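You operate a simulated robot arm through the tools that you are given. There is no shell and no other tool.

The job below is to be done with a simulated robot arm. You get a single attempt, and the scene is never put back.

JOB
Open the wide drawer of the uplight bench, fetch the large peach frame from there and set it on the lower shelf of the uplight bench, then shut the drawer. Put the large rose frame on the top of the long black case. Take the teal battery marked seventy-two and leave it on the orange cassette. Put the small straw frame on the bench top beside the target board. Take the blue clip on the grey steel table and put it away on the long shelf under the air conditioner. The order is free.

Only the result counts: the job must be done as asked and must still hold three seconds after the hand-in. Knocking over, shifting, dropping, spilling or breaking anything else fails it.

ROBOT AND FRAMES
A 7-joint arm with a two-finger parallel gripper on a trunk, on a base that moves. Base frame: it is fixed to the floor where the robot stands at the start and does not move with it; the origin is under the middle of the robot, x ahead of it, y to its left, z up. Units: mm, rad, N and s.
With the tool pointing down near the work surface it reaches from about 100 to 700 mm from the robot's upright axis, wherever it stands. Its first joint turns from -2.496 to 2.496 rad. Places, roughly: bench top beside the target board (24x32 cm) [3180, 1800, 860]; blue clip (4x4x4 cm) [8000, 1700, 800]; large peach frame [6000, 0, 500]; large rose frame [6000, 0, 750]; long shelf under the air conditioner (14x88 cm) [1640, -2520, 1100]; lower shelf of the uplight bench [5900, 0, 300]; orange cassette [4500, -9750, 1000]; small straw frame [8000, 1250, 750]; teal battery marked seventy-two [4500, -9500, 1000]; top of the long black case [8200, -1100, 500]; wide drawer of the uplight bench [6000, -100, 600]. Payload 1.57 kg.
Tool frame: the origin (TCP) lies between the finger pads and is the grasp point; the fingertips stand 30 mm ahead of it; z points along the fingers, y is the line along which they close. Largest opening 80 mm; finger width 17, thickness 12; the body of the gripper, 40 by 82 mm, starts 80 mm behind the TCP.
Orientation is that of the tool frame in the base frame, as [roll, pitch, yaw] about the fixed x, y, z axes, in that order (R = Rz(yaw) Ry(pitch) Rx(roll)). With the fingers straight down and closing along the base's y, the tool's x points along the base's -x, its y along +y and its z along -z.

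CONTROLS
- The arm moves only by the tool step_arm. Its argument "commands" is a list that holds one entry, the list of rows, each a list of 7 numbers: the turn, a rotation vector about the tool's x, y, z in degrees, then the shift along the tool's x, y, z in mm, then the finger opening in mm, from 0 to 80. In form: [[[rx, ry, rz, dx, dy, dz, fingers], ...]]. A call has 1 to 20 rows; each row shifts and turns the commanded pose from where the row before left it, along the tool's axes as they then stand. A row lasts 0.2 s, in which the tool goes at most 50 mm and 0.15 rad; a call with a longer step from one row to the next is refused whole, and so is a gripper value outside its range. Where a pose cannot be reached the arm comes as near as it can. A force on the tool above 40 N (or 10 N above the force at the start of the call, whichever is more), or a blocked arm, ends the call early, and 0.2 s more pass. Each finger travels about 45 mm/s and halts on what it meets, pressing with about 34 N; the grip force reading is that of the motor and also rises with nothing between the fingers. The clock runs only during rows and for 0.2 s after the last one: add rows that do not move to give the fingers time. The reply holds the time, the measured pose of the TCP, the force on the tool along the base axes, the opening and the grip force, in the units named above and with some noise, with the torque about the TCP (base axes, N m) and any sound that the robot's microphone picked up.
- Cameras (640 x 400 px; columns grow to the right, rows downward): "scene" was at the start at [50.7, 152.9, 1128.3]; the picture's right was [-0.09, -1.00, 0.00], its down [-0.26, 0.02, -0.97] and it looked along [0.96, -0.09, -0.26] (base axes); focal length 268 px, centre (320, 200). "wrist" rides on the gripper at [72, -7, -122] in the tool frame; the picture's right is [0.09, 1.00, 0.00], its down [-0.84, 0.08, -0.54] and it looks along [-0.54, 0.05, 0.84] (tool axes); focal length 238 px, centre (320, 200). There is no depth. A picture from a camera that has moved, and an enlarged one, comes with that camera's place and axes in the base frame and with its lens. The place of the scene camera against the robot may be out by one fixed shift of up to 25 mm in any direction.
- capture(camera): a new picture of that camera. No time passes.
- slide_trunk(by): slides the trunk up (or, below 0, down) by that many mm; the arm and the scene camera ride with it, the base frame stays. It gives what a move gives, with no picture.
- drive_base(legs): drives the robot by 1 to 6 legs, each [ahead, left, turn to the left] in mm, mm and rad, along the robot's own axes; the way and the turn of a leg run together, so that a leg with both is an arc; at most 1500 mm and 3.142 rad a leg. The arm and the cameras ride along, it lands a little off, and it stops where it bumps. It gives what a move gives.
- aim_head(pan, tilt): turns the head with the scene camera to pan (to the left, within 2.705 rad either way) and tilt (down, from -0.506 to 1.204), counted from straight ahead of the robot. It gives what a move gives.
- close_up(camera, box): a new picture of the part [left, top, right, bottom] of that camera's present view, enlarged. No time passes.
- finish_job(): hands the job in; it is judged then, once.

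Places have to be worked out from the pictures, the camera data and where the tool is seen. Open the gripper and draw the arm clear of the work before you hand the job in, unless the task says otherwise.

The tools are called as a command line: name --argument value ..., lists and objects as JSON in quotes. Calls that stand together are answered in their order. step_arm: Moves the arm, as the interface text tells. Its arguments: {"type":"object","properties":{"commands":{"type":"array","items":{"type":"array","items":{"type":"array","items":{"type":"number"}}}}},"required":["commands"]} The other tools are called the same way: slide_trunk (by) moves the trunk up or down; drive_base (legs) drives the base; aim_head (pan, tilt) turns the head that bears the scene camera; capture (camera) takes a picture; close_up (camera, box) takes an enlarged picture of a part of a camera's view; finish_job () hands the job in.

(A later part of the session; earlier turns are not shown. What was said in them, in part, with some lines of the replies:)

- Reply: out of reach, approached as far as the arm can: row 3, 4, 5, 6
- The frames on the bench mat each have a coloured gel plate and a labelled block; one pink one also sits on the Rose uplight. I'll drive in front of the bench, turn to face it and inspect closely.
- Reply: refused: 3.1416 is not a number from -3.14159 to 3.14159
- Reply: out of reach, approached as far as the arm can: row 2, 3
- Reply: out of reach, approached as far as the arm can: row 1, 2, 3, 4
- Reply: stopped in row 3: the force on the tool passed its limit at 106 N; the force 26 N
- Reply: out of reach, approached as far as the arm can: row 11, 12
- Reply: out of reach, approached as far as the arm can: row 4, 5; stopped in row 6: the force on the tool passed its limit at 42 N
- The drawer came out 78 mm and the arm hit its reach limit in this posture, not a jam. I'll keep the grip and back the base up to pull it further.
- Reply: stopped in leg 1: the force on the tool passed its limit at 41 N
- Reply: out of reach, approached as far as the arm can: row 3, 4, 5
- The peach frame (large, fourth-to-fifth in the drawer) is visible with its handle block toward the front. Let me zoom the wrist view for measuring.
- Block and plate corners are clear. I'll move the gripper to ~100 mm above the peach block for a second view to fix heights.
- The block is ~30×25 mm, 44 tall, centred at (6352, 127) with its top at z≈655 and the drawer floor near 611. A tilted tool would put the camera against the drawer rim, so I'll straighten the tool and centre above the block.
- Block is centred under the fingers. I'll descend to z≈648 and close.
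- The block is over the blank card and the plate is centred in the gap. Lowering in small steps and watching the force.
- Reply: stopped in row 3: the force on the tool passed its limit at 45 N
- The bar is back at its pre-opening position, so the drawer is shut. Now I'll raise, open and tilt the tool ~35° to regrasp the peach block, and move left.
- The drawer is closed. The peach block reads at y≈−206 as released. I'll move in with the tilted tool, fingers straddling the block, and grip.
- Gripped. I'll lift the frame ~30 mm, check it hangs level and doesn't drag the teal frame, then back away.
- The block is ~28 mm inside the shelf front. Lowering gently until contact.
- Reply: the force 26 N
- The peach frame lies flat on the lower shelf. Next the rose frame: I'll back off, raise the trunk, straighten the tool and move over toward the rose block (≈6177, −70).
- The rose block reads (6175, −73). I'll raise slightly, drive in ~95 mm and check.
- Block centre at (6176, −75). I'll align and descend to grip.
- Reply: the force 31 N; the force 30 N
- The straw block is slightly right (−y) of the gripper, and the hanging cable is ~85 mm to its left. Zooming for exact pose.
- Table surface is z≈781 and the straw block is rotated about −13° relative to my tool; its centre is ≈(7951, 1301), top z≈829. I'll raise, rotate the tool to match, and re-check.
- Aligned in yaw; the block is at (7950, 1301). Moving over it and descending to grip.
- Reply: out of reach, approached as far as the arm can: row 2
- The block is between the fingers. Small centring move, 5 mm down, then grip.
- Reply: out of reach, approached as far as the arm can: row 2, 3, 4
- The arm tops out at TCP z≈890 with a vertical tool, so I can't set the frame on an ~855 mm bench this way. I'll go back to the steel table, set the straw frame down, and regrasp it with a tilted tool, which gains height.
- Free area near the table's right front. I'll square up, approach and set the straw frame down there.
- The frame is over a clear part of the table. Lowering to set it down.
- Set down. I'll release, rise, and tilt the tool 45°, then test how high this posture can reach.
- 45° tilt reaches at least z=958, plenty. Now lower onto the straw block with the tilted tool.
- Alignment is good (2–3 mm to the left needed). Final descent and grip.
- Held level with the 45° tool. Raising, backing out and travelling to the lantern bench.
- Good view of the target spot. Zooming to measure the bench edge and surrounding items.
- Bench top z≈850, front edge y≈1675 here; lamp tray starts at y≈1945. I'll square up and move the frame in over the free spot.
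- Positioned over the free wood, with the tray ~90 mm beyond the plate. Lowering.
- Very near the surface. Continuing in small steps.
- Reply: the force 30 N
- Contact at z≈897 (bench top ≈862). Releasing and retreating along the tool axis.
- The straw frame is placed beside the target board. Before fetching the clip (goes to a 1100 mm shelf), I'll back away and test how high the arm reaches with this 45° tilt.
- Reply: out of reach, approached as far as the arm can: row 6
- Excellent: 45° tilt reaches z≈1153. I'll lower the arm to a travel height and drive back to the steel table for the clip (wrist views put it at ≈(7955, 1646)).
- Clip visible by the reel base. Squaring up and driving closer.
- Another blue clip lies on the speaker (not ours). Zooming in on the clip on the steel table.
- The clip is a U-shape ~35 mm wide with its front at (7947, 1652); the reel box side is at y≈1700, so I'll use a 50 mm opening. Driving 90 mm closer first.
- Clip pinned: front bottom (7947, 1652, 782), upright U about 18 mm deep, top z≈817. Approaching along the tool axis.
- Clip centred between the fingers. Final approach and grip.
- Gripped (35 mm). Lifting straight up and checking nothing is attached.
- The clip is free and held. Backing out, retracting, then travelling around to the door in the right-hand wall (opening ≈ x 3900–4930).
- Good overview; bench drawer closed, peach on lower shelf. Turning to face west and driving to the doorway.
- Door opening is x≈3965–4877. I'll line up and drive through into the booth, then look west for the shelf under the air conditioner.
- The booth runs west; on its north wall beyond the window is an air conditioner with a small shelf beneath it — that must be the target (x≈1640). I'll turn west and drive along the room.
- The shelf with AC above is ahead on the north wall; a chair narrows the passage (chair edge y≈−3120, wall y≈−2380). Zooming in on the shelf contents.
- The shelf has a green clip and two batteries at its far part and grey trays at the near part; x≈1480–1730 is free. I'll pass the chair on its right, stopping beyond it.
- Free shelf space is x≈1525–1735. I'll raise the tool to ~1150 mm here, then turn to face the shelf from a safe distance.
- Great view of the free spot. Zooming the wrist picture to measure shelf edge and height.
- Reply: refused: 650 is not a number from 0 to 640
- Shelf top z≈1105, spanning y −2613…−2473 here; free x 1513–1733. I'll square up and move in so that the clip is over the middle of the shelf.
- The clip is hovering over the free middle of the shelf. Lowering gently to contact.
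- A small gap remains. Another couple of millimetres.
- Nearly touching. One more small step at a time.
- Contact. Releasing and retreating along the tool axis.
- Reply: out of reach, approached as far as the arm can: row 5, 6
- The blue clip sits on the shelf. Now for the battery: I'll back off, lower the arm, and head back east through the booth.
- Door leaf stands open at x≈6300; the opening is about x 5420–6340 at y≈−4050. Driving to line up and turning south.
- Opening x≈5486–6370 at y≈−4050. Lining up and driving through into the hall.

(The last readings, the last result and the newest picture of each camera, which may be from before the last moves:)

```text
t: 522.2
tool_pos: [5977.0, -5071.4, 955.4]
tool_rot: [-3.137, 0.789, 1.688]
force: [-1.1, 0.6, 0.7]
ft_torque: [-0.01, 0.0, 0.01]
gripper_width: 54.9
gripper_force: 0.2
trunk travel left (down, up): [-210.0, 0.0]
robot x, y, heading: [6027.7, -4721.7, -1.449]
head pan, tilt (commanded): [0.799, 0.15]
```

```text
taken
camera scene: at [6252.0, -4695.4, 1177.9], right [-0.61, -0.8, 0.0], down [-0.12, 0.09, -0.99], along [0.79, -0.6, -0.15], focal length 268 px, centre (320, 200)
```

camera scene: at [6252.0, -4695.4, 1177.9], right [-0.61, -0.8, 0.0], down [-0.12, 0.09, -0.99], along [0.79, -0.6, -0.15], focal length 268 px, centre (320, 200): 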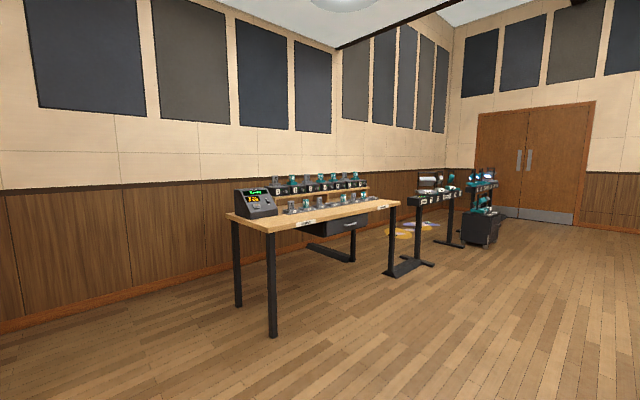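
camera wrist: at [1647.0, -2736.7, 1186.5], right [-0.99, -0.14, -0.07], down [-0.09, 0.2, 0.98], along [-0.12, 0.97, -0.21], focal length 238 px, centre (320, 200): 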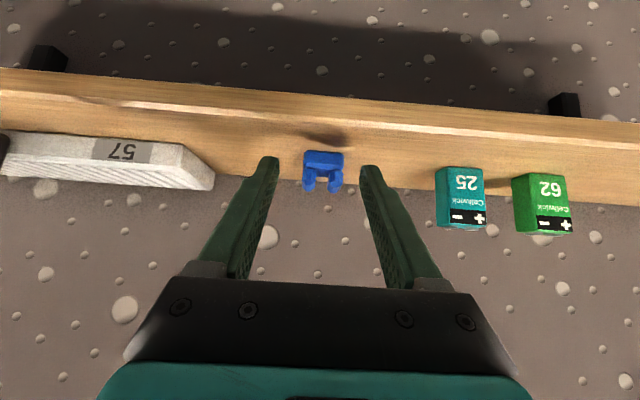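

I'm in a big hall. The battery should be near (4500, −9500), around pixel (455, 170) in the forward view. Zooming there.

aim_head --pan -0.45 --tilt 0.15

close_up --camera "scene" --box '[230, 110, 470, 260]'

close_up --camera "scene" --box '[290, 150, 410, 225]'

```text
t: 523.6
tool_pos: [5977.1, -5071.1, 955.3]
tool_rot: [-3.138, 0.792, 1.686]
force: [-0.3, 0.8, -0.3]
ft_torque: [-0.02, -0.04, -0.03]
gripper_width: 55.1
gripper_force: 0.1
trunk travel left (down, up): [-210.0, 0.0]
robot x, y, heading: [6028.2, -4717.3, -1.445]
head pan, tilt (commanded): [-0.45, 0.15]
```

```text
2.67 times, centred on (350, 185) of scene
camera zoom: at [6148.4, -4727.1, 1177.9], right [-0.95, 0.32, 0.0], down [0.05, 0.14, -0.99], along [-0.32, -0.94, -0.15], focal length 714 px, centre (240, 240)
```

zoom: 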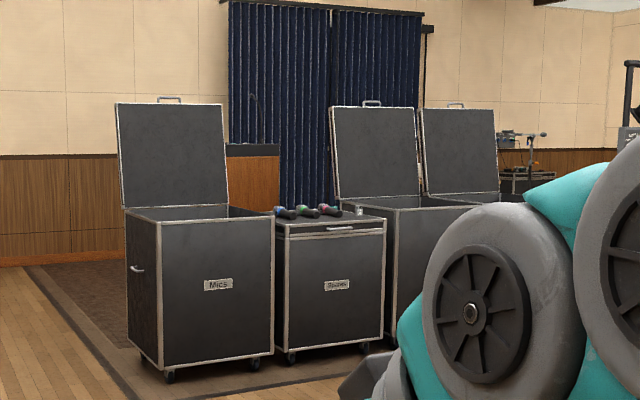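

```text
5.33 times, centred on (350, 188) of scene
camera zoom: at [6148.4, -4727.1, 1177.9], right [-0.95, 0.32, 0.0], down [0.05, 0.14, -0.99], along [-0.32, -0.94, -0.15], focal length 1428 px, centre (160, 267)
```

zoom: 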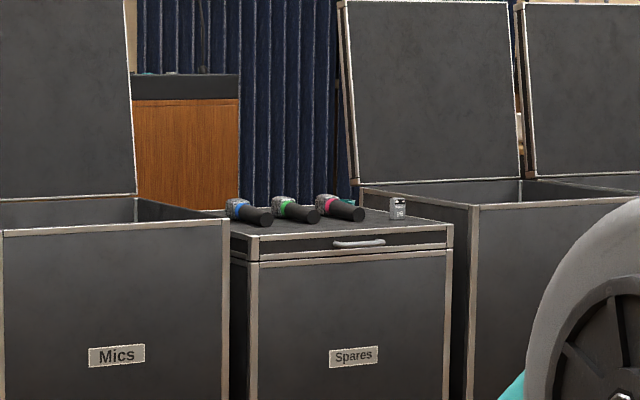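

The lectern (wood with black top) behind the "Mics" case looks like the spot (z≈1000). I'll drive down the hall past the cases and look at it from the side.

drive_base --legs '[[0, 0, -0.04], [1450, -100, 0], [1450, -100, 0], [1000, -60, 0]]'

aim_head --pan -0.9 --tilt 0.15

capture --camera "scene"

aim_head --pan -0.2 --tilt 0.15

capture --camera "scene"

```text
t: 542.7
tool_pos: [5940.8, -8938.0, 953.9]
tool_rot: [-3.137, 0.79, 1.607]
force: [0.2, 1.2, -0.8]
ft_torque: [0.0, 0.01, 0.02]
gripper_width: 55.2
gripper_force: 0.1
trunk travel left (down, up): [-210.0, 0.0]
robot x, y, heading: [6017.5, -8588.0, -1.528]
head pan, tilt (commanded): [-0.45, 0.15]
```

```text
t: 543.6
tool_pos: [5940.4, -8937.2, 955.2]
tool_rot: [-3.139, 0.79, 1.608]
force: [0.6, 0.3, 0.3]
ft_torque: [0.02, -0.02, 0.01]
gripper_width: 55.3
gripper_force: 0.0
trunk travel left (down, up): [-210.0, 0.0]
robot x, y, heading: [6024.5, -8588.2, -1.528]
head pan, tilt (commanded): [-0.901, 0.15]
```

```text
taken
camera scene: at [6104.1, -8583.6, 1177.9], right [-0.66, 0.76, 0.0], down [0.11, 0.1, -0.99], along [-0.75, -0.65, -0.15], focal length 268 px, centre (320, 200)
```

scene: 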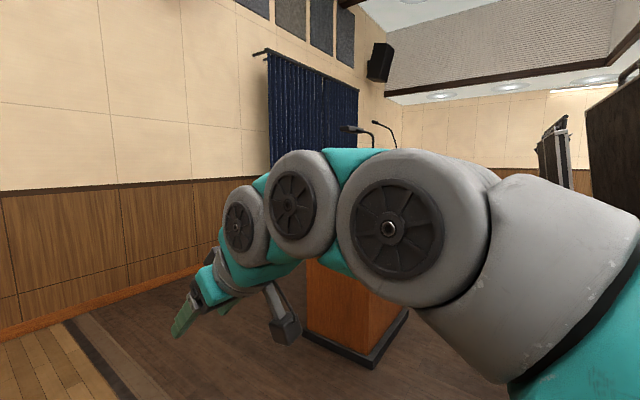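

```text
t: 544.6
tool_pos: [5939.8, -8938.0, 955.1]
tool_rot: [-3.138, 0.791, 1.606]
force: [0.0, 0.3, 0.1]
ft_torque: [-0.02, -0.01, -0.02]
gripper_width: 55.1
gripper_force: 0.1
trunk travel left (down, up): [-210.0, 0.0]
robot x, y, heading: [6015.4, -8592.0, -1.524]
head pan, tilt (commanded): [-0.201, 0.15]
```

```text
taken
camera scene: at [6159.6, -8614.4, 1177.9], right [-0.99, 0.16, 0.0], down [0.02, 0.15, -0.99], along [-0.16, -0.98, -0.15], focal length 268 px, centre (320, 200)
```

scene: 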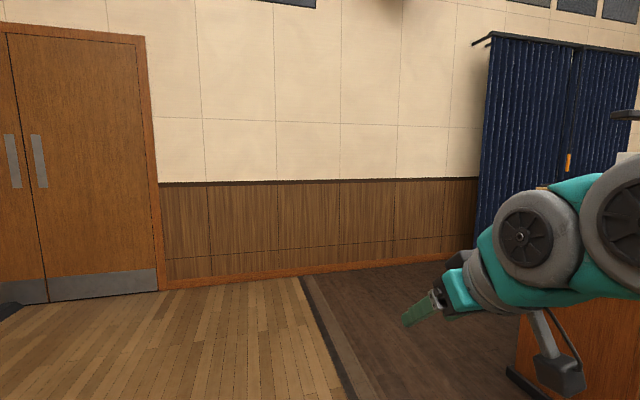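

The lectern base is roughly x 4230–4960, y −9240…−9700. I'll turn to face it so the arm doesn't block the view.

drive_base --legs '[[0, 0, -1.37]]'

aim_head --pan 0.3 --tilt 0.2

capture --camera "scene"

close_up --camera "scene" --box '[180, 100, 420, 250]'

```text
t: 548.4
tool_pos: [5661.7, -8586.4, 955.1]
tool_rot: [-3.139, 0.791, 0.246]
force: [0.0, 0.5, 0.3]
ft_torque: [-0.01, -0.02, 0.01]
gripper_width: 54.8
gripper_force: 0.1
trunk travel left (down, up): [-210.0, 0.0]
robot x, y, heading: [6017.8, -8587.3, -2.891]
head pan, tilt (commanded): [-0.201, 0.15]
```

```text
t: 549.3
tool_pos: [5662.5, -8586.2, 953.9]
tool_rot: [-3.138, 0.79, 0.248]
force: [0.3, 0.1, -0.3]
ft_torque: [0.01, 0.01, 0.01]
gripper_width: 54.8
gripper_force: 0.0
trunk travel left (down, up): [-210.0, 0.0]
robot x, y, heading: [6018.4, -8589.7, -2.888]
head pan, tilt (commanded): [0.3, 0.201]
```

```text
taken
camera scene: at [6033.3, -8761.0, 1173.2], right [-0.53, 0.85, 0.0], down [0.17, 0.1, -0.98], along [-0.83, -0.51, -0.2], focal length 268 px, centre (320, 200)
```

scene: 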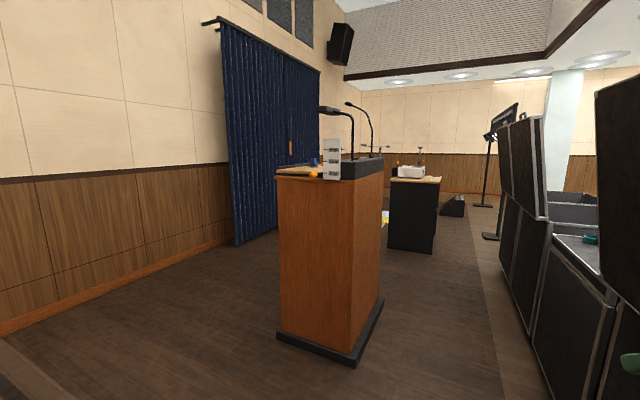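

```text
2.67 times, centred on (300, 175) of scene
camera zoom: at [6033.3, -8761.0, 1173.2], right [-0.53, 0.85, 0.0], down [0.17, 0.1, -0.98], along [-0.83, -0.51, -0.2], focal length 714 px, centre (373, 267)
```

zoom: 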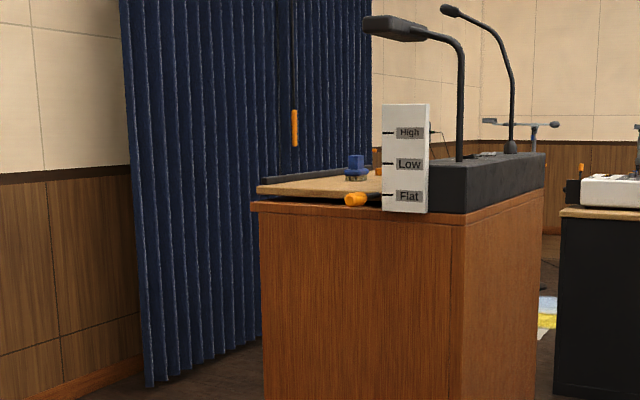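

The lectern's reading desk is on its far (south) side, with mics on the near side. I'll drive around to the south side and face it.

drive_base --legs '[[0, 0, -0.169], [0, 1450, 0], [0, 300, 0], [0, 0, -1.571], [0, 1000, 0]]'

aim_head --pan 0.4 --tilt 0.2

capture --camera "scene"

close_up --camera "scene" --box '[160, 120, 400, 270]'

```text
t: 567.5
tool_pos: [5261.7, -10062.9, 955.4]
tool_rot: [-3.139, 0.79, -1.528]
force: [0.6, 0.6, -0.7]
ft_torque: [-0.03, 0.01, 0.02]
gripper_width: 55.1
gripper_force: 0.1
trunk travel left (down, up): [-210.0, 0.0]
robot x, y, heading: [5183.9, -10410.7, 1.618]
head pan, tilt (commanded): [0.3, 0.201]
```

```text
t: 568.2
tool_pos: [5262.7, -10062.5, 954.4]
tool_rot: [-3.138, 0.791, -1.529]
force: [-0.4, -0.5, -0.1]
ft_torque: [0.01, -0.02, -0.01]
gripper_width: 54.8
gripper_force: 0.1
trunk travel left (down, up): [-210.0, 0.0]
robot x, y, heading: [5183.8, -10411.0, 1.618]
head pan, tilt (commanded): [0.4, 0.201]
```

```text
taken
camera scene: at [5004.7, -10372.4, 1173.2], right [0.9, 0.43, 0.0], down [0.09, -0.18, -0.98], along [-0.42, 0.88, -0.2], focal length 268 px, centre (320, 200)
```

scene: 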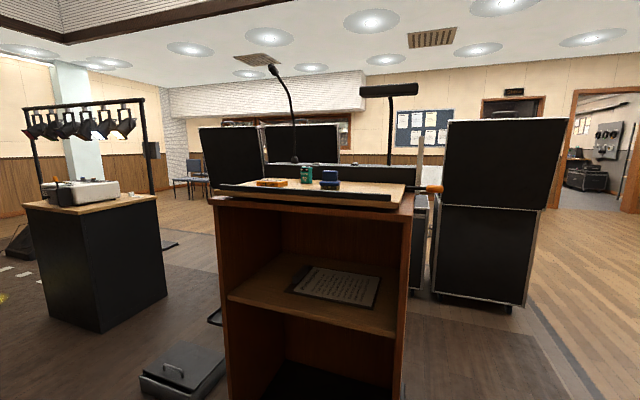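

```text
2.67 times, centred on (280, 195) of scene
camera zoom: at [5004.7, -10372.4, 1173.2], right [0.9, 0.43, 0.0], down [0.09, -0.18, -0.98], along [-0.42, 0.88, -0.2], focal length 714 px, centre (427, 213)
```

zoom: 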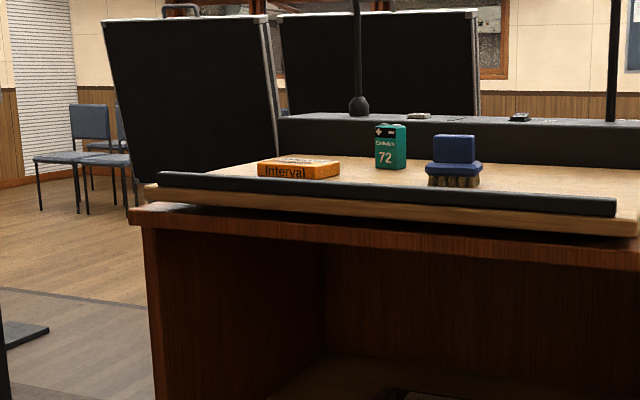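

I can see the teal battery "72", the orange "Interval" cassette and a brush on the lectern desk. I'll raise the tool and sidestep in front of the lectern.

step_arm --commands '[[[0, 0, 0, -28.3, 0, -28.3, 55], [0, 0, 0, -28.3, 0, -28.3, 55], [0, 0, 0, -28.3, 0, -28.3, 55], [0, 0, 0, -28.3, 0, -28.3, 55]]]'

drive_base --legs '[[0, 620, 0.03]]'

aim_head --pan 0.0 --tilt 0.2

capture --camera "scene"

close_up --camera "scene" --box '[290, 120, 530, 270]'

```text
t: 569.2
tool_pos: [5261.8, -10062.9, 1115.0]
tool_rot: [-3.138, 0.792, -1.529]
force: [-1.1, -1.0, 0.8]
ft_torque: [0.0, -0.02, -0.01]
gripper_width: 55.2
gripper_force: 0.1
trunk travel left (down, up): [-210.0, 0.0]
robot x, y, heading: [5188.5, -10408.2, 1.617]
head pan, tilt (commanded): [0.4, 0.201]
```

```text
t: 572.7
tool_pos: [4627.4, -10102.7, 1114.0]
tool_rot: [-3.137, 0.791, -1.482]
force: [-0.7, 0.0, 0.0]
ft_torque: [0.01, -0.01, -0.01]
gripper_width: 55.2
gripper_force: 0.1
trunk travel left (down, up): [-210.0, 0.0]
robot x, y, heading: [4570.9, -10450.4, 1.663]
head pan, tilt (commanded): [0.4, 0.201]
```

```text
t: 573.5
tool_pos: [4628.7, -10103.4, 1114.5]
tool_rot: [-3.138, 0.79, -1.482]
force: [-0.3, 0.2, 0.1]
ft_torque: [-0.02, 0.0, 0.02]
gripper_width: 55.0
gripper_force: 0.2
trunk travel left (down, up): [-210.0, 0.0]
robot x, y, heading: [4568.0, -10455.2, 1.662]
head pan, tilt (commanded): [0.0, 0.201]
```

```text
taken
camera scene: at [4421.8, -10414.3, 1173.2], right [1.0, 0.1, 0.0], down [0.02, -0.2, -0.98], along [-0.09, 0.98, -0.2], focal length 268 px, centre (320, 200)
```

scene: 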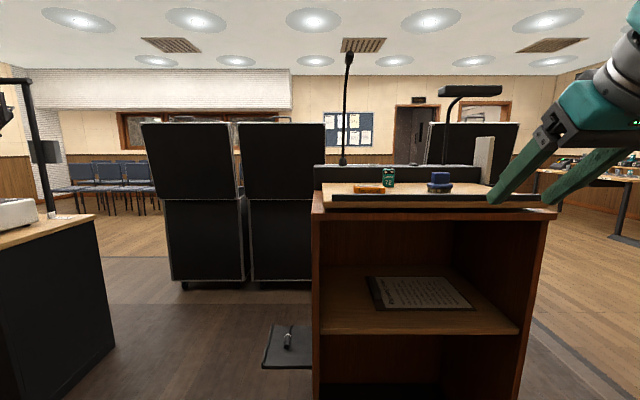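

```text
2.67 times, centred on (410, 195) of scene
camera zoom: at [4421.8, -10414.3, 1173.2], right [1.0, 0.1, 0.0], down [0.02, -0.2, -0.98], along [-0.09, 0.98, -0.2], focal length 714 px, centre (80, 213)
```

zoom: 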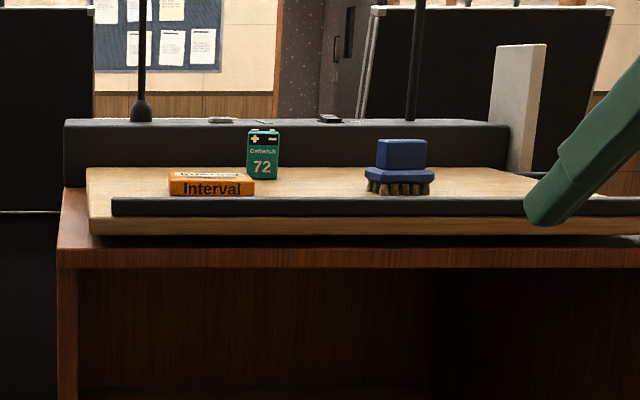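

The cassette is front-left of the battery. I'll drive in 230 mm so the wrist camera can look onto the desk.

drive_base --legs '[[230, 0, -0.005]]'

capture --camera "wrist"

close_up --camera "wrist" --box '[220, 80, 480, 230]'

close_up --camera "scene" --box '[290, 120, 530, 270]'

```text
t: 575.3
tool_pos: [4608.3, -9872.2, 1115.0]
tool_rot: [-3.141, 0.79, -1.486]
force: [0.1, -0.2, 0.3]
ft_torque: [0.04, -0.01, -0.01]
gripper_width: 54.9
gripper_force: 0.1
trunk travel left (down, up): [-210.0, 0.0]
robot x, y, heading: [4547.4, -10223.6, 1.661]
head pan, tilt (commanded): [0.0, 0.201]
```

```text
taken
camera wrist: at [4625.9, -10008.9, 1149.0], right [-0.99, -0.15, -0.07], down [-0.1, 0.2, 0.98], along [-0.13, 0.97, -0.21], focal length 238 px, centre (320, 200)
```

wrist: 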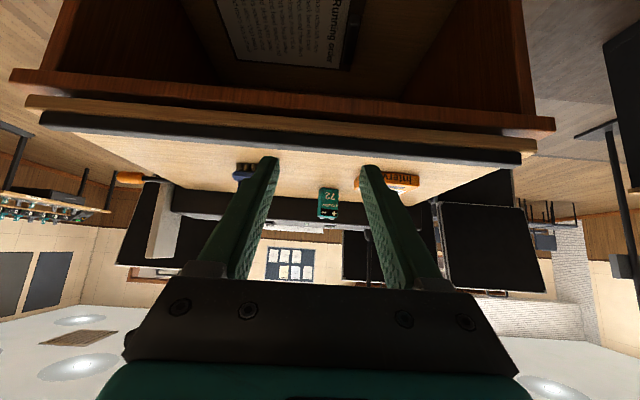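

```text
2.46 times, centred on (350, 155) of wrist
camera zoom: at [4625.9, -10008.9, 1149.0], right [-0.99, -0.15, -0.07], down [-0.1, 0.2, 0.98], along [-0.13, 0.97, -0.21], focal length 587 px, centre (246, 311)
```

zoom: 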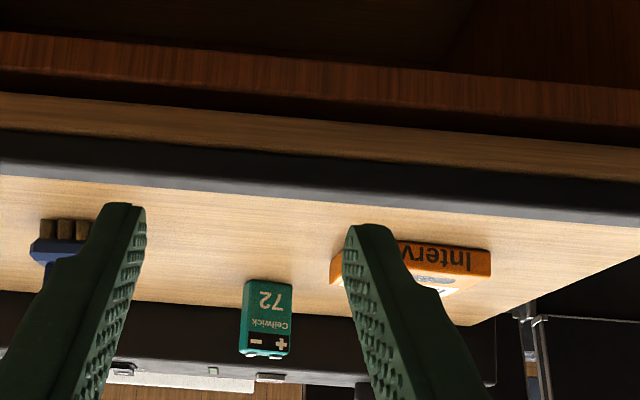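

```text
2.67 times, centred on (410, 195) of scene
camera zoom: at [4400.6, -10182.6, 1173.2], right [1.0, 0.09, 0.0], down [0.02, -0.2, -0.98], along [-0.09, 0.98, -0.2], focal length 714 px, centre (80, 213)
```

zoom: 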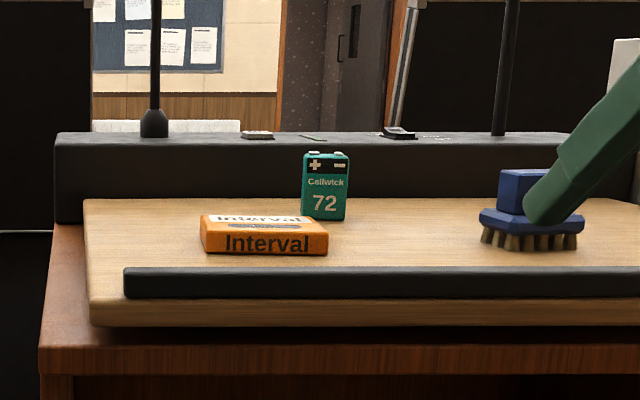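

Battery ≈(4551, −9590) standing on z≈1036, cassette x 4442–4528, y −9696…−9640, top ≈1053. The lectern keeps my base ~500 mm away, so I'll back off and test the reach at that extension and height.

drive_base --legs '[[-170, 0, 0]]'

step_arm --commands '[[[0, 0, 0, -26, 0, 26, 55], [0, 0, 0, -26, 0, 26, 55], [0, 0, 0, -26, 0, 26, 55], [0, 0, 0, -26, 0, 26, 55]]]'

capture --camera "wrist"

capture --camera "scene"

```text
t: 576.8
tool_pos: [4624.6, -10046.6, 1114.7]
tool_rot: [-3.139, 0.789, -1.485]
force: [-0.1, 0.9, -0.4]
ft_torque: [-0.03, 0.01, 0.0]
gripper_width: 55.0
gripper_force: 0.1
trunk travel left (down, up): [-210.0, 0.0]
robot x, y, heading: [4565.8, -10395.9, 1.662]
head pan, tilt (commanded): [0.0, 0.201]
```

```text
t: 577.8
tool_pos: [4609.6, -9901.8, 1114.0]
tool_rot: [-3.137, 0.789, -1.484]
force: [-0.1, -0.2, 0.1]
ft_torque: [0.0, 0.03, -0.03]
gripper_width: 55.1
gripper_force: 0.2
trunk travel left (down, up): [-210.0, 0.0]
robot x, y, heading: [4560.8, -10395.2, 1.667]
head pan, tilt (commanded): [0.0, 0.201]
```

```text
taken
camera wrist: at [4628.3, -10037.6, 1149.0], right [-0.99, -0.15, -0.07], down [-0.1, 0.2, 0.98], along [-0.13, 0.97, -0.21], focal length 238 px, centre (320, 200)
```

wrist: 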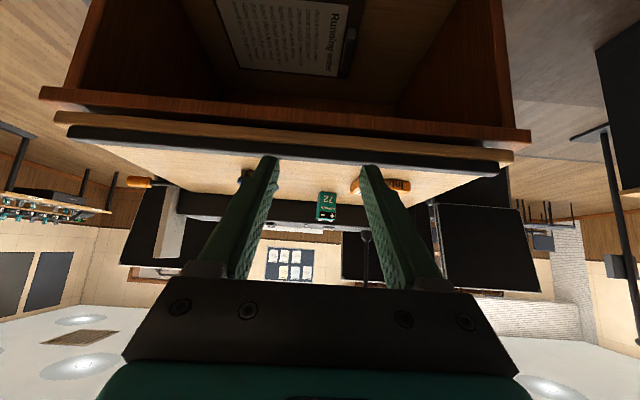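

```text
taken
camera scene: at [4416.3, -10356.4, 1173.2], right [1.0, 0.09, 0.0], down [0.02, -0.2, -0.98], along [-0.09, 0.98, -0.2], focal length 268 px, centre (320, 200)
```

scene: 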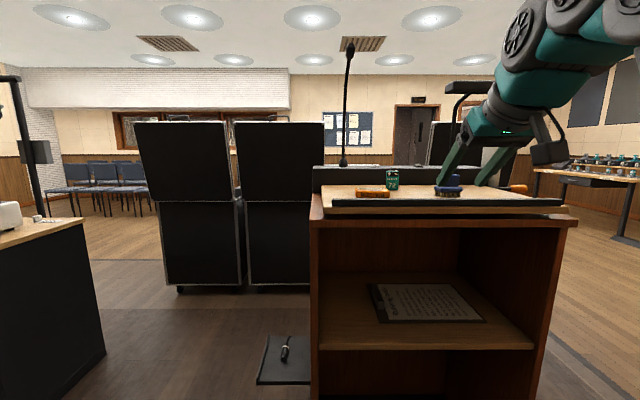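

Reach at 496 mm and z=1114 is fine. Testing a bit more extension and height.

step_arm --commands '[[[0, 0, 0, -21, 0, 21, 55], [0, 0, 0, -21, 0, 21, 55], [0, 0, 0, -10, 0, -10, 55], [0, 0, 0, -10, 0, -10, 55]]]'

```text
t: 578.8
tool_pos: [4605.7, -9841.6, 1128.0]
tool_rot: [-3.139, 0.795, -1.485]
force: [0.8, 0.0, 0.0]
ft_torque: [0.01, 0.0, 0.04]
gripper_width: 55.3
gripper_force: 0.1
out of reach, approached as far as the arm can: row 4
trunk travel left (down, up): [-210.0, 0.0]
robot x, y, heading: [4563.4, -10396.0, 1.662]
head pan, tilt (commanded): [0.0, 0.201]
```

Reach is adequate (limit ≈ 557 mm at z=1128). Retracting 40 mm, then driving in and left to line up with the battery.

step_arm --commands '[[[0, 0, 0, 28, 0, -28, 55]]]'

drive_base --legs '[[0, 57, -0.006], [230, 0, 0]]'

capture --camera "wrist"

close_up --camera "wrist" --box '[220, 60, 460, 210]'

close_up --camera "scene" --box '[320, 120, 560, 270]'

```text
t: 579.1
tool_pos: [4609.3, -9880.5, 1127.6]
tool_rot: [-3.14, 0.788, -1.484]
force: [-0.4, 0.7, -0.3]
ft_torque: [0.04, 0.04, 0.02]
gripper_width: 55.0
gripper_force: 0.0
trunk travel left (down, up): [-210.0, 0.0]
robot x, y, heading: [4559.3, -10399.1, 1.658]
head pan, tilt (commanded): [0.0, 0.201]
```

```text
t: 581.5
tool_pos: [4538.5, -9654.2, 1127.6]
tool_rot: [-3.138, 0.792, -1.496]
force: [1.1, 0.6, -0.2]
ft_torque: [-0.01, 0.0, 0.01]
gripper_width: 54.9
gripper_force: 0.1
trunk travel left (down, up): [-210.0, 0.0]
robot x, y, heading: [4489.5, -10171.4, 1.653]
head pan, tilt (commanded): [0.0, 0.201]
```

```text
taken
camera wrist: at [4554.3, -9790.2, 1162.1], right [-0.99, -0.14, -0.07], down [-0.09, 0.2, 0.98], along [-0.12, 0.97, -0.21], focal length 238 px, centre (320, 200)
```

wrist: 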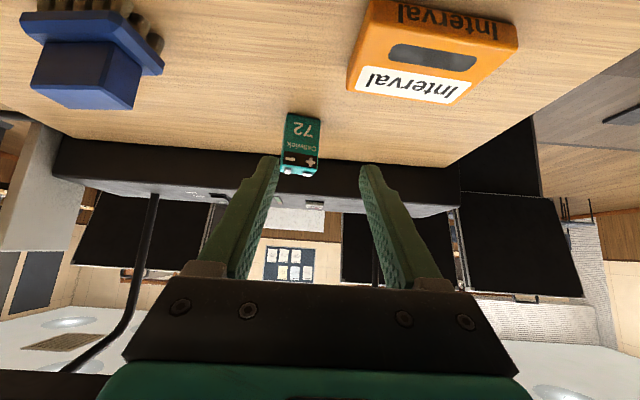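

```text
2.67 times, centred on (340, 135) of wrist
camera zoom: at [4554.3, -9790.2, 1162.1], right [-0.99, -0.14, -0.07], down [-0.09, 0.2, 0.98], along [-0.12, 0.97, -0.21], focal length 636 px, centre (267, 373)
```

zoom: 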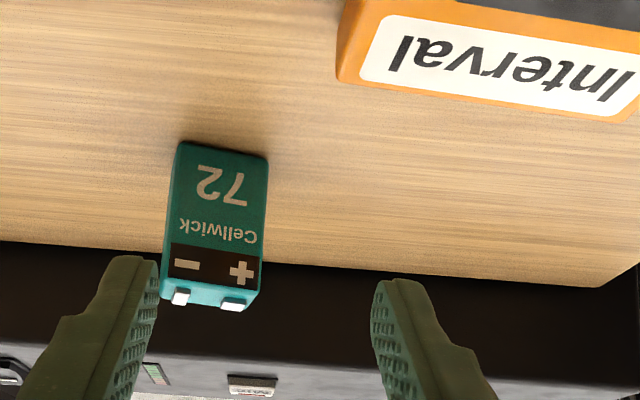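

```text
2.67 times, centred on (440, 195) of scene
camera zoom: at [4339.8, -10128.2, 1173.2], right [1.0, 0.08, 0.0], down [0.02, -0.2, -0.98], along [-0.08, 0.98, -0.2], focal length 714 px, centre (0, 213)
```

zoom: 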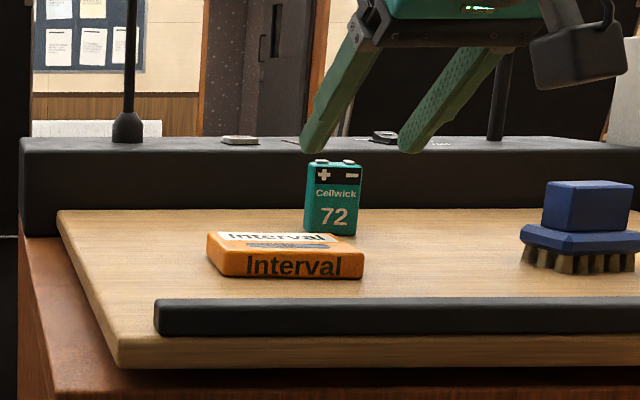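

Battery front face ≈ y −9577, x 4533–4565, z 1034–1089. I'll shift the tool 17 mm right and drive 60 mm closer, then check.

step_arm --commands '[[[0, 0, 0, 0, -17, 0, 55]]]'

drive_base --legs '[[60, 0, 0]]'

capture --camera "wrist"

close_up --camera "wrist" --box '[220, 60, 460, 210]'

```text
t: 581.9
tool_pos: [4554.3, -9653.0, 1127.9]
tool_rot: [-3.137, 0.793, -1.494]
force: [0.1, -1.1, -0.4]
ft_torque: [0.01, -0.02, 0.01]
gripper_width: 54.9
gripper_force: 0.0
trunk travel left (down, up): [-210.0, 0.0]
robot x, y, heading: [4488.1, -10170.6, 1.653]
head pan, tilt (commanded): [0.0, 0.201]
```

```text
t: 582.8
tool_pos: [4549.1, -9592.5, 1128.6]
tool_rot: [-3.137, 0.791, -1.495]
force: [-0.5, 0.0, 0.2]
ft_torque: [0.01, -0.02, 0.02]
gripper_width: 55.0
gripper_force: 0.0
trunk travel left (down, up): [-210.0, 0.0]
robot x, y, heading: [4479.6, -10110.8, 1.653]
head pan, tilt (commanded): [0.0, 0.201]
```

```text
taken
camera wrist: at [4565.5, -9729.4, 1162.7], right [-0.99, -0.14, -0.07], down [-0.09, 0.2, 0.98], along [-0.12, 0.97, -0.21], focal length 238 px, centre (320, 200)
```

wrist: 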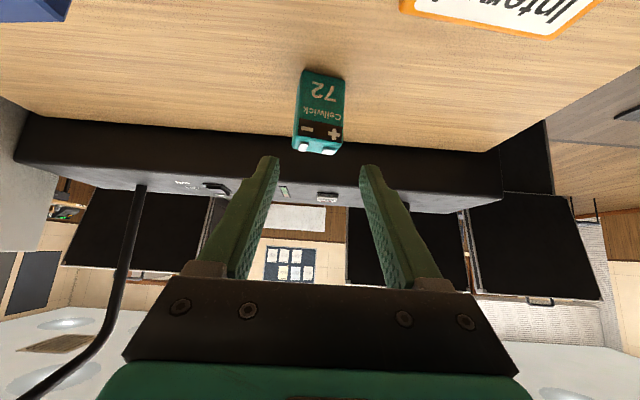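

```text
2.67 times, centred on (340, 135) of wrist
camera zoom: at [4565.5, -9729.4, 1162.7], right [-0.99, -0.14, -0.07], down [-0.09, 0.2, 0.98], along [-0.12, 0.97, -0.21], focal length 636 px, centre (267, 373)
```

zoom: 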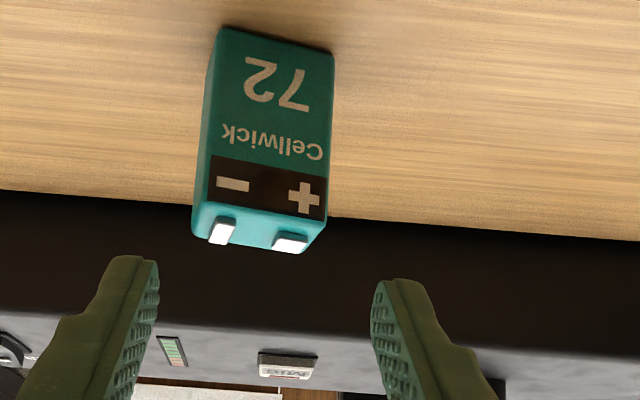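

Refined: battery front-bottom runs (4566, −9573)–(4532, −9569), z 1030–1084, yawed −11° from my tool. I'll rotate the tool about the vertical to match and start the approach.

step_arm --commands '[[[3.87, 0, 3.83, 0, 0, 0, 55], [3.87, 0, 3.83, 0, 0, 0, 55], [0, 0, 0, 9, 1.3, 20, 55]]]'

capture --camera "wrist"

close_up --camera "scene" --box '[350, 120, 590, 270]'

```text
t: 583.6
tool_pos: [4549.1, -9585.3, 1106.5]
tool_rot: [-3.138, 0.79, -1.684]
force: [0.6, 0.3, 0.8]
ft_torque: [-0.01, -0.02, 0.01]
gripper_width: 55.3
gripper_force: 0.1
trunk travel left (down, up): [-210.0, 0.0]
robot x, y, heading: [4477.5, -10110.6, 1.654]
head pan, tilt (commanded): [0.0, 0.201]
```

```text
taken
camera wrist: at [4539.1, -9722.0, 1141.4], right [-1.0, 0.05, -0.07], down [-0.06, 0.21, 0.98], along [0.07, 0.98, -0.21], focal length 238 px, centre (320, 200)
```

wrist: 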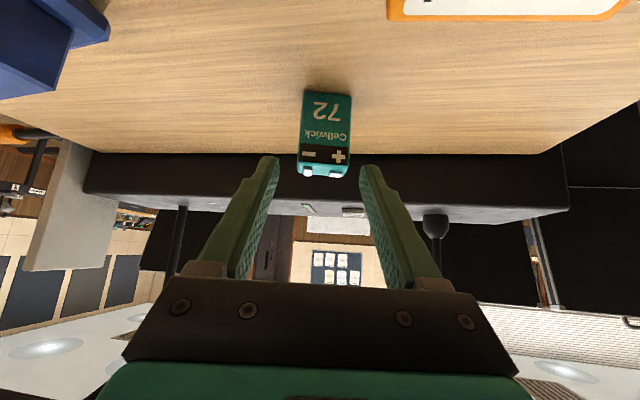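

```text
2.67 times, centred on (470, 195) of scene
camera zoom: at [4334.9, -10068.0, 1173.2], right [1.0, 0.08, 0.0], down [0.02, -0.2, -0.98], along [-0.08, 0.98, -0.2], focal length 714 px, centre (-80, 213)
```

zoom: 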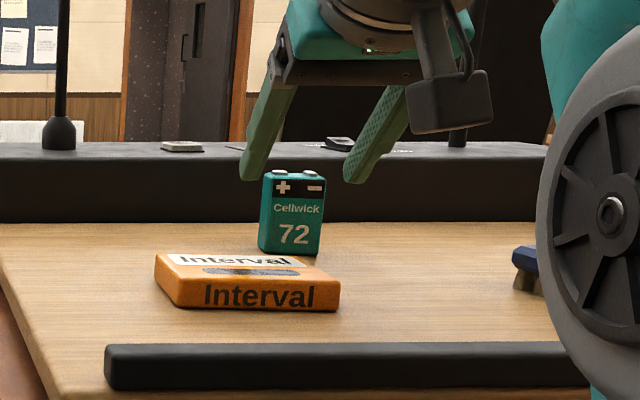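

Well aligned. Final approach and grip.

step_arm --commands '[[[0, 0, 0, 8.7, 0.8, 20, 55], [0, 0, 0, 8.7, 0.8, 20, 55], [0, 0, 0, 0, 0, 0, 35], [0, 0, 0, 0, 0, 0, 15], [0, 0, 0, 0, 0, 0, 15], [0, 0, 0, 0, 0, 0, 15]]]'

capture --camera "wrist"

close_up --camera "scene" --box '[350, 120, 590, 270]'

```text
t: 585.0
tool_pos: [4549.3, -9568.5, 1068.7]
tool_rot: [-3.137, 0.791, -1.685]
force: [0.2, 0.0, 1.1]
ft_torque: [-0.01, 0.0, 0.0]
gripper_width: 35.4
gripper_force: 33.9
trunk travel left (down, up): [-210.0, 0.0]
robot x, y, heading: [4479.0, -10112.9, 1.653]
head pan, tilt (commanded): [0.0, 0.201]
```

```text
taken
camera wrist: at [4539.8, -9705.3, 1102.7], right [-1.0, 0.05, -0.07], down [-0.06, 0.21, 0.98], along [0.07, 0.98, -0.21], focal length 238 px, centre (320, 200)
```

wrist: 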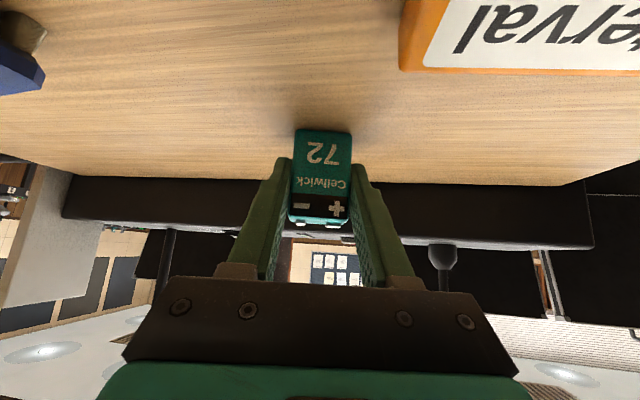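

```text
2.67 times, centred on (470, 195) of scene
camera zoom: at [4334.9, -10068.1, 1173.2], right [1.0, 0.08, 0.0], down [0.02, -0.2, -0.98], along [-0.08, 0.98, -0.2], focal length 714 px, centre (-80, 213)
```

zoom: 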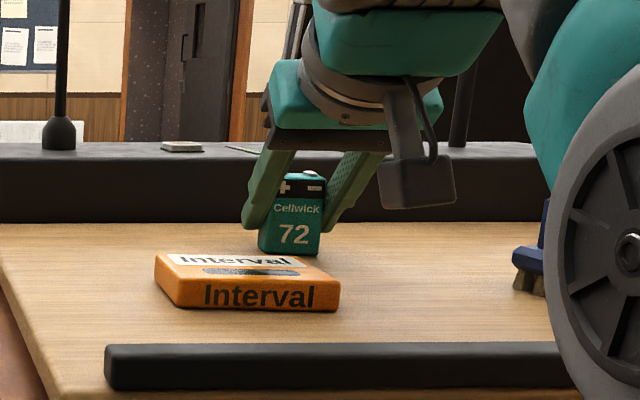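

Gripped the battery (35 mm). Lifting it 40 mm, then moving it back and left over the cassette.

step_arm --commands '[[[0, 0, 0, -10, 0, -10, 15], [0, 0, 0, -18.4, 0, -18.2, 15], [0, 0, 0, 0, 0, 0, 15]]]'

step_arm --commands '[[[0, 0, 0, 20.7, 14.6, -20.9, 15], [0, 0, 0, 20.7, 14.6, -20.9, 15], [0, 0, 0, 20.7, 14.6, -20.9, 15], [0, 0, 0, 20.7, 14.6, -20.9, 15]]]'

capture --camera "wrist"

close_up --camera "scene" --box '[320, 120, 560, 270]'

```text
t: 585.8
tool_pos: [4549.3, -9571.6, 1106.8]
tool_rot: [-3.139, 0.789, -1.687]
force: [-0.5, 0.3, -0.3]
ft_torque: [-0.01, 0.01, -0.02]
gripper_width: 35.6
gripper_force: 34.2
trunk travel left (down, up): [-210.0, 0.0]
robot x, y, heading: [4479.9, -10111.1, 1.655]
head pan, tilt (commanded): [0.0, 0.201]
```

```text
t: 586.8
tool_pos: [4477.4, -9679.7, 1105.1]
tool_rot: [-3.139, 0.791, -1.686]
force: [1.1, 0.7, -0.4]
ft_torque: [-0.03, 0.04, 0.01]
gripper_width: 35.4
gripper_force: 33.9
trunk travel left (down, up): [-210.0, 0.0]
robot x, y, heading: [4480.2, -10105.2, 1.652]
head pan, tilt (commanded): [0.0, 0.201]
```

```text
taken
camera wrist: at [4468.1, -9816.9, 1139.8], right [-1.0, 0.05, -0.07], down [-0.06, 0.21, 0.98], along [0.07, 0.98, -0.21], focal length 238 px, centre (320, 200)
```

wrist: 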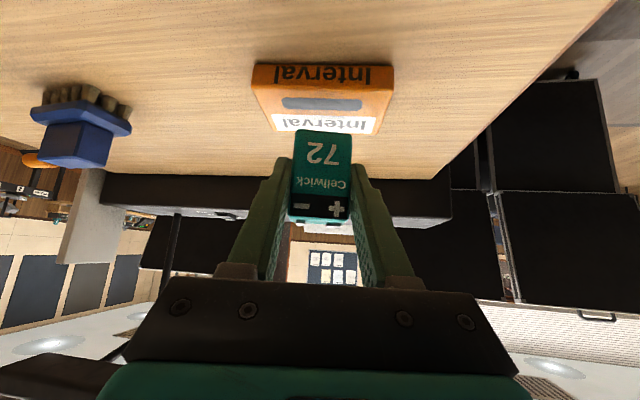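

```text
2.67 times, centred on (440, 195) of scene
camera zoom: at [4334.9, -10067.9, 1173.2], right [1.0, 0.08, 0.0], down [0.02, -0.2, -0.98], along [-0.08, 0.98, -0.2], focal length 714 px, centre (0, 213)
```

zoom: 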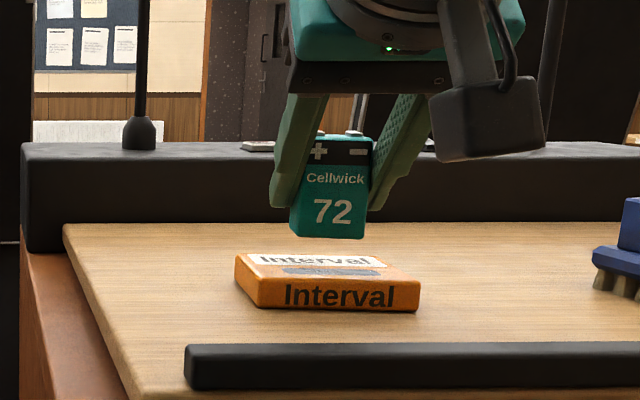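

Cassette top spans x 4438–4522, y −9692…−9640 at z≈1047; the battery is centred over it. Lowering gently.

step_arm --commands '[[[0, 0, 0, -2.1, 0, 2.1, 15], [0, 0, 0, 5.7, 0, 5.6, 15], [0, 0, 0, 2.8, 0, 2.8, 15], [0, 0, 0, 0, 0, 0, 15]]]'

close_up --camera "scene" --box '[390, 160, 510, 235]'

```text
t: 587.8
tool_pos: [4477.7, -9676.7, 1092.5]
tool_rot: [-3.138, 0.79, -1.685]
force: [-0.6, -1.0, -0.7]
ft_torque: [-0.02, 0.02, -0.01]
gripper_width: 35.1
gripper_force: 33.3
trunk travel left (down, up): [-210.0, 0.0]
robot x, y, heading: [4480.8, -10108.8, 1.654]
head pan, tilt (commanded): [0.0, 0.201]
```

```text
5.33 times, centred on (450, 198) of scene
camera zoom: at [4334.9, -10068.0, 1173.2], right [1.0, 0.08, 0.0], down [0.02, -0.2, -0.98], along [-0.08, 0.98, -0.2], focal length 1428 px, centre (-373, 213)
```

zoom: 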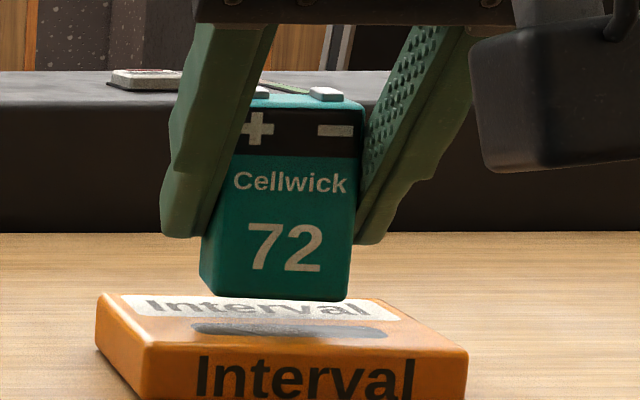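

A few millimetres to go; continuing in small steps.

step_arm --commands '[[[0, 0, 0, 2.1, 0, 2.1, 15], [0, 0, 0, 0, 0, 0, 15]]]'

step_arm --commands '[[[0, 0, 0, 1.1, 0, 1.1, 15], [0, 0, 0, 0, 0, 0, 15]]]'

close_up --camera "scene" --box '[390, 160, 510, 235]'

```text
t: 588.4
tool_pos: [4477.0, -9676.7, 1091.7]
tool_rot: [-3.138, 0.79, -1.684]
force: [0.6, -0.2, -0.4]
ft_torque: [-0.06, 0.03, -0.02]
gripper_width: 35.3
gripper_force: 33.7
trunk travel left (down, up): [-210.0, 0.0]
robot x, y, heading: [4478.4, -10109.8, 1.654]
head pan, tilt (commanded): [0.0, 0.201]
```

```text
t: 589.0
tool_pos: [4477.1, -9676.0, 1088.9]
tool_rot: [-3.139, 0.791, -1.686]
force: [0.0, 0.0, -1.0]
ft_torque: [0.0, 0.03, 0.03]
gripper_width: 35.3
gripper_force: 33.5
trunk travel left (down, up): [-210.0, 0.0]
robot x, y, heading: [4479.8, -10106.9, 1.652]
head pan, tilt (commanded): [0.0, 0.201]
```

```text
5.33 times, centred on (450, 198) of scene
camera zoom: at [4334.9, -10068.1, 1173.2], right [1.0, 0.08, 0.0], down [0.02, -0.2, -0.98], along [-0.08, 0.98, -0.2], focal length 1428 px, centre (-373, 213)
```

zoom: 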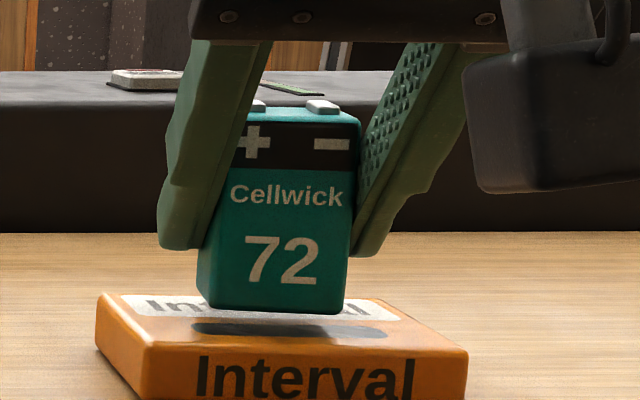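

Still slightly above. Continuing.

step_arm --commands '[[[0, 0, 0, 1.1, 0, 1.1, 15], [0, 0, 0, 0, 0, 0, 15]]]'

step_arm --commands '[[[0, 0, 0, 0.9, 0, 0.9, 15], [0, 0, 0, 0, 0, 0, 15]]]'

```text
t: 589.6
tool_pos: [4477.8, -9675.7, 1088.6]
tool_rot: [-3.138, 0.79, -1.686]
force: [0.1, -0.1, -0.8]
ft_torque: [-0.05, 0.01, 0.01]
gripper_width: 35.4
gripper_force: 34.1
trunk travel left (down, up): [-210.0, 0.0]
robot x, y, heading: [4480.9, -10106.5, 1.653]
head pan, tilt (commanded): [0.0, 0.201]
```

```text
t: 590.2
tool_pos: [4477.3, -9676.5, 1088.1]
tool_rot: [-3.138, 0.791, -1.686]
force: [0.2, -0.2, -0.7]
ft_torque: [0.01, 0.01, 0.0]
gripper_width: 35.4
gripper_force: 34.1
trunk travel left (down, up): [-210.0, 0.0]
robot x, y, heading: [4479.8, -10112.0, 1.649]
head pan, tilt (commanded): [0.0, 0.201]
```

step_arm --commands '[[[0, 0, 0, 0.9, 0, 0.9, 15], [0, 0, 0, 0, 0, 0, 15]]]'

close_up --camera "scene" --box '[390, 160, 510, 235]'

```text
t: 590.8
tool_pos: [4477.9, -9674.5, 1087.3]
tool_rot: [-3.139, 0.791, -1.686]
force: [-0.1, -0.3, -0.7]
ft_torque: [-0.04, 0.01, 0.01]
gripper_width: 35.2
gripper_force: 33.7
trunk travel left (down, up): [-210.0, 0.0]
robot x, y, heading: [4479.6, -10110.9, 1.655]
head pan, tilt (commanded): [0.0, 0.201]
```

```text
5.33 times, centred on (450, 198) of scene
camera zoom: at [4334.9, -10068.1, 1173.2], right [1.0, 0.08, 0.0], down [0.02, -0.2, -0.98], along [-0.08, 0.98, -0.2], focal length 1428 px, centre (-373, 213)
```

zoom: 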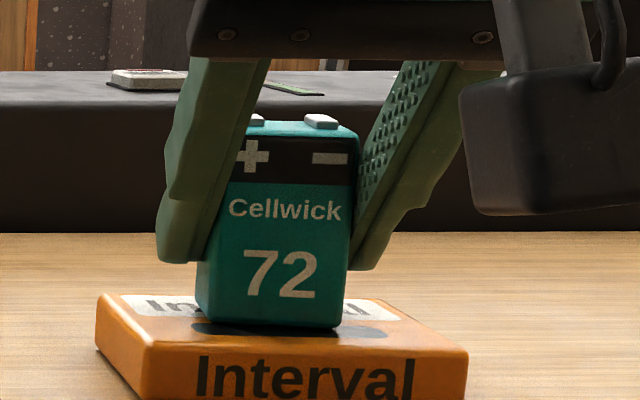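

Almost in contact. One more millimetre at a time.

step_arm --commands '[[[0, 0, 0, 0.8, 0, 0.8, 15], [0, 0, 0, 0, 0, 0, 15]]]'

```text
t: 591.4
tool_pos: [4477.4, -9676.8, 1086.3]
tool_rot: [-3.138, 0.796, -1.687]
force: [-0.3, 2.3, 11.9]
ft_torque: [0.21, 0.05, 0.01]
gripper_width: 35.2
gripper_force: 33.9
trunk travel left (down, up): [-210.0, 0.0]
robot x, y, heading: [4477.7, -10113.9, 1.657]
head pan, tilt (commanded): [0.0, 0.201]
```

Contact. Easing off half a millimetre, then releasing.

step_arm --commands '[[[0, 0, 0, -0.4, 0, -0.4, 15], [0, 0, 0, 0, 0, 0, 40], [0, 0, 0, 0, 0, 0, 52], [0, 0, 0, 0, 0, 0, 52], [0, 0, 0, 0, 0, 0, 52]]]'

close_up --camera "scene" --box '[390, 160, 510, 235]'

capture --camera "wrist"

```text
t: 592.6
tool_pos: [4478.2, -9675.6, 1085.1]
tool_rot: [-3.138, 0.793, -1.687]
force: [0.0, -1.0, 0.0]
ft_torque: [-0.01, -0.02, 0.0]
gripper_width: 52.1
gripper_force: 0.1
trunk travel left (down, up): [-210.0, 0.0]
robot x, y, heading: [4476.3, -10111.5, 1.659]
head pan, tilt (commanded): [0.0, 0.201]
```

```text
5.33 times, centred on (450, 198) of scene
camera zoom: at [4334.9, -10068.1, 1173.2], right [1.0, 0.08, 0.0], down [0.02, -0.2, -0.98], along [-0.08, 0.98, -0.2], focal length 1428 px, centre (-373, 213)
```

zoom: 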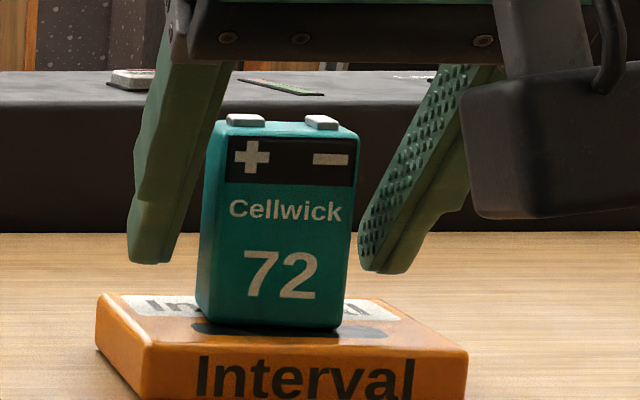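

```text
taken
camera wrist: at [4468.2, -9812.5, 1120.2], right [-1.0, 0.05, -0.07], down [-0.06, 0.21, 0.98], along [0.07, 0.98, -0.21], focal length 238 px, centre (320, 200)
```

wrist: 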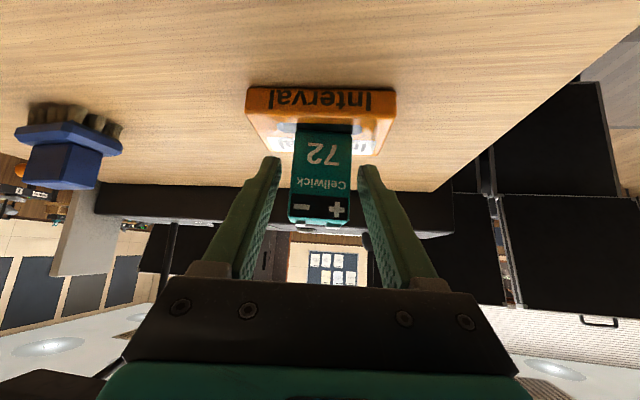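

The battery stands squarely on the cassette. Retreating along the tool axis and backing away.

step_arm --commands '[[[0, 0, 0, 0, 0, -15, 52], [0, 0, 0, 0, 0, -22, 52], [0, 0, 0, 0, 0, -22, 52]]]'

drive_base --legs '[[-300, 0, 0]]'

capture --camera "scene"

close_up --camera "scene" --box '[310, 130, 550, 280]'

```text
t: 593.4
tool_pos: [4472.5, -9718.3, 1126.4]
tool_rot: [-3.137, 0.791, -1.688]
force: [0.5, 0.1, -0.1]
ft_torque: [-0.01, -0.01, -0.02]
gripper_width: 52.3
gripper_force: 0.1
trunk travel left (down, up): [-210.0, 0.0]
robot x, y, heading: [4478.6, -10110.7, 1.648]
head pan, tilt (commanded): [0.0, 0.201]
```

```text
t: 595.5
tool_pos: [4497.4, -10015.8, 1126.1]
tool_rot: [-3.138, 0.791, -1.687]
force: [-0.2, 0.2, -0.4]
ft_torque: [-0.02, 0.02, -0.03]
gripper_width: 52.0
gripper_force: 0.0
trunk travel left (down, up): [-210.0, 0.0]
robot x, y, heading: [4503.8, -10409.6, 1.654]
head pan, tilt (commanded): [0.0, 0.201]
```

```text
taken
camera scene: at [4359.2, -10365.9, 1173.2], right [1.0, 0.08, 0.0], down [0.02, -0.2, -0.98], along [-0.08, 0.98, -0.2], focal length 268 px, centre (320, 200)
```

scene: 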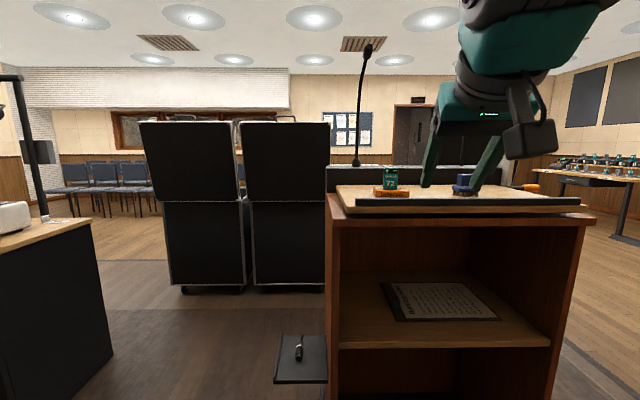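

```text
2.67 times, centred on (430, 205) of scene
camera zoom: at [4359.2, -10365.9, 1173.2], right [1.0, 0.08, 0.0], down [0.02, -0.2, -0.98], along [-0.08, 0.98, -0.2], focal length 714 px, centre (27, 187)
```

zoom: 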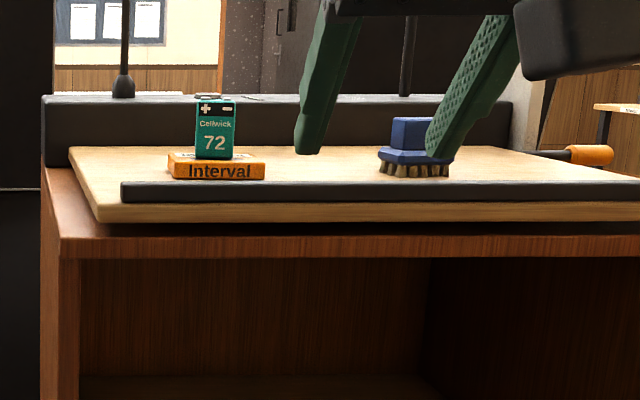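

Everything is in place: the peach frame is on the lower shelf with the drawer shut. The rose frame is on the black case, the straw frame beside the target board, and the blue clip on the shelf under the air conditioner. Battery 72 stands on the orange cassette. The gripper is open and the arm is clear, so I'm handing in.

finish_job

```text
The job is handed in.
```

I finished all five parts and handed the job in; I don't have the judge's verdict. I saw each item in its place on camera after letting go of it.

- **Peach frame:** it is lying flat on the lower shelf of the uplight bench. The drawer is shut; its handle is back within a few millimetres of where it started.
- **Rose frame:** the large one from the bench mat is on top of the long black case, clear of the microphone and the Leads box.
- **Battery:** number seventy-two is standing upright in the middle of the orange cassette.
- **Straw frame:** the small one is on the bench top beside the target board, in front of the New lamps tray.
- **Blue clip:** it is on the long shelf under the air conditioner, in the gap between the batteries and the grey trays.

**Bump on the bench:** while lining up on the drawer handle, my fingers hit the front edge of the uplight bench with about 106 N. The bench and everything on it looked unmoved in the pictures afterwards.

**Temporary set-downs:** I put the peach frame on the bench mat, close beside the small teal frame, and the straw frame on the steel table while I changed my grip. The teal frame had not moved in the before and after pictures.

At hand-in the gripper was open and the arm was clear of the lectern.
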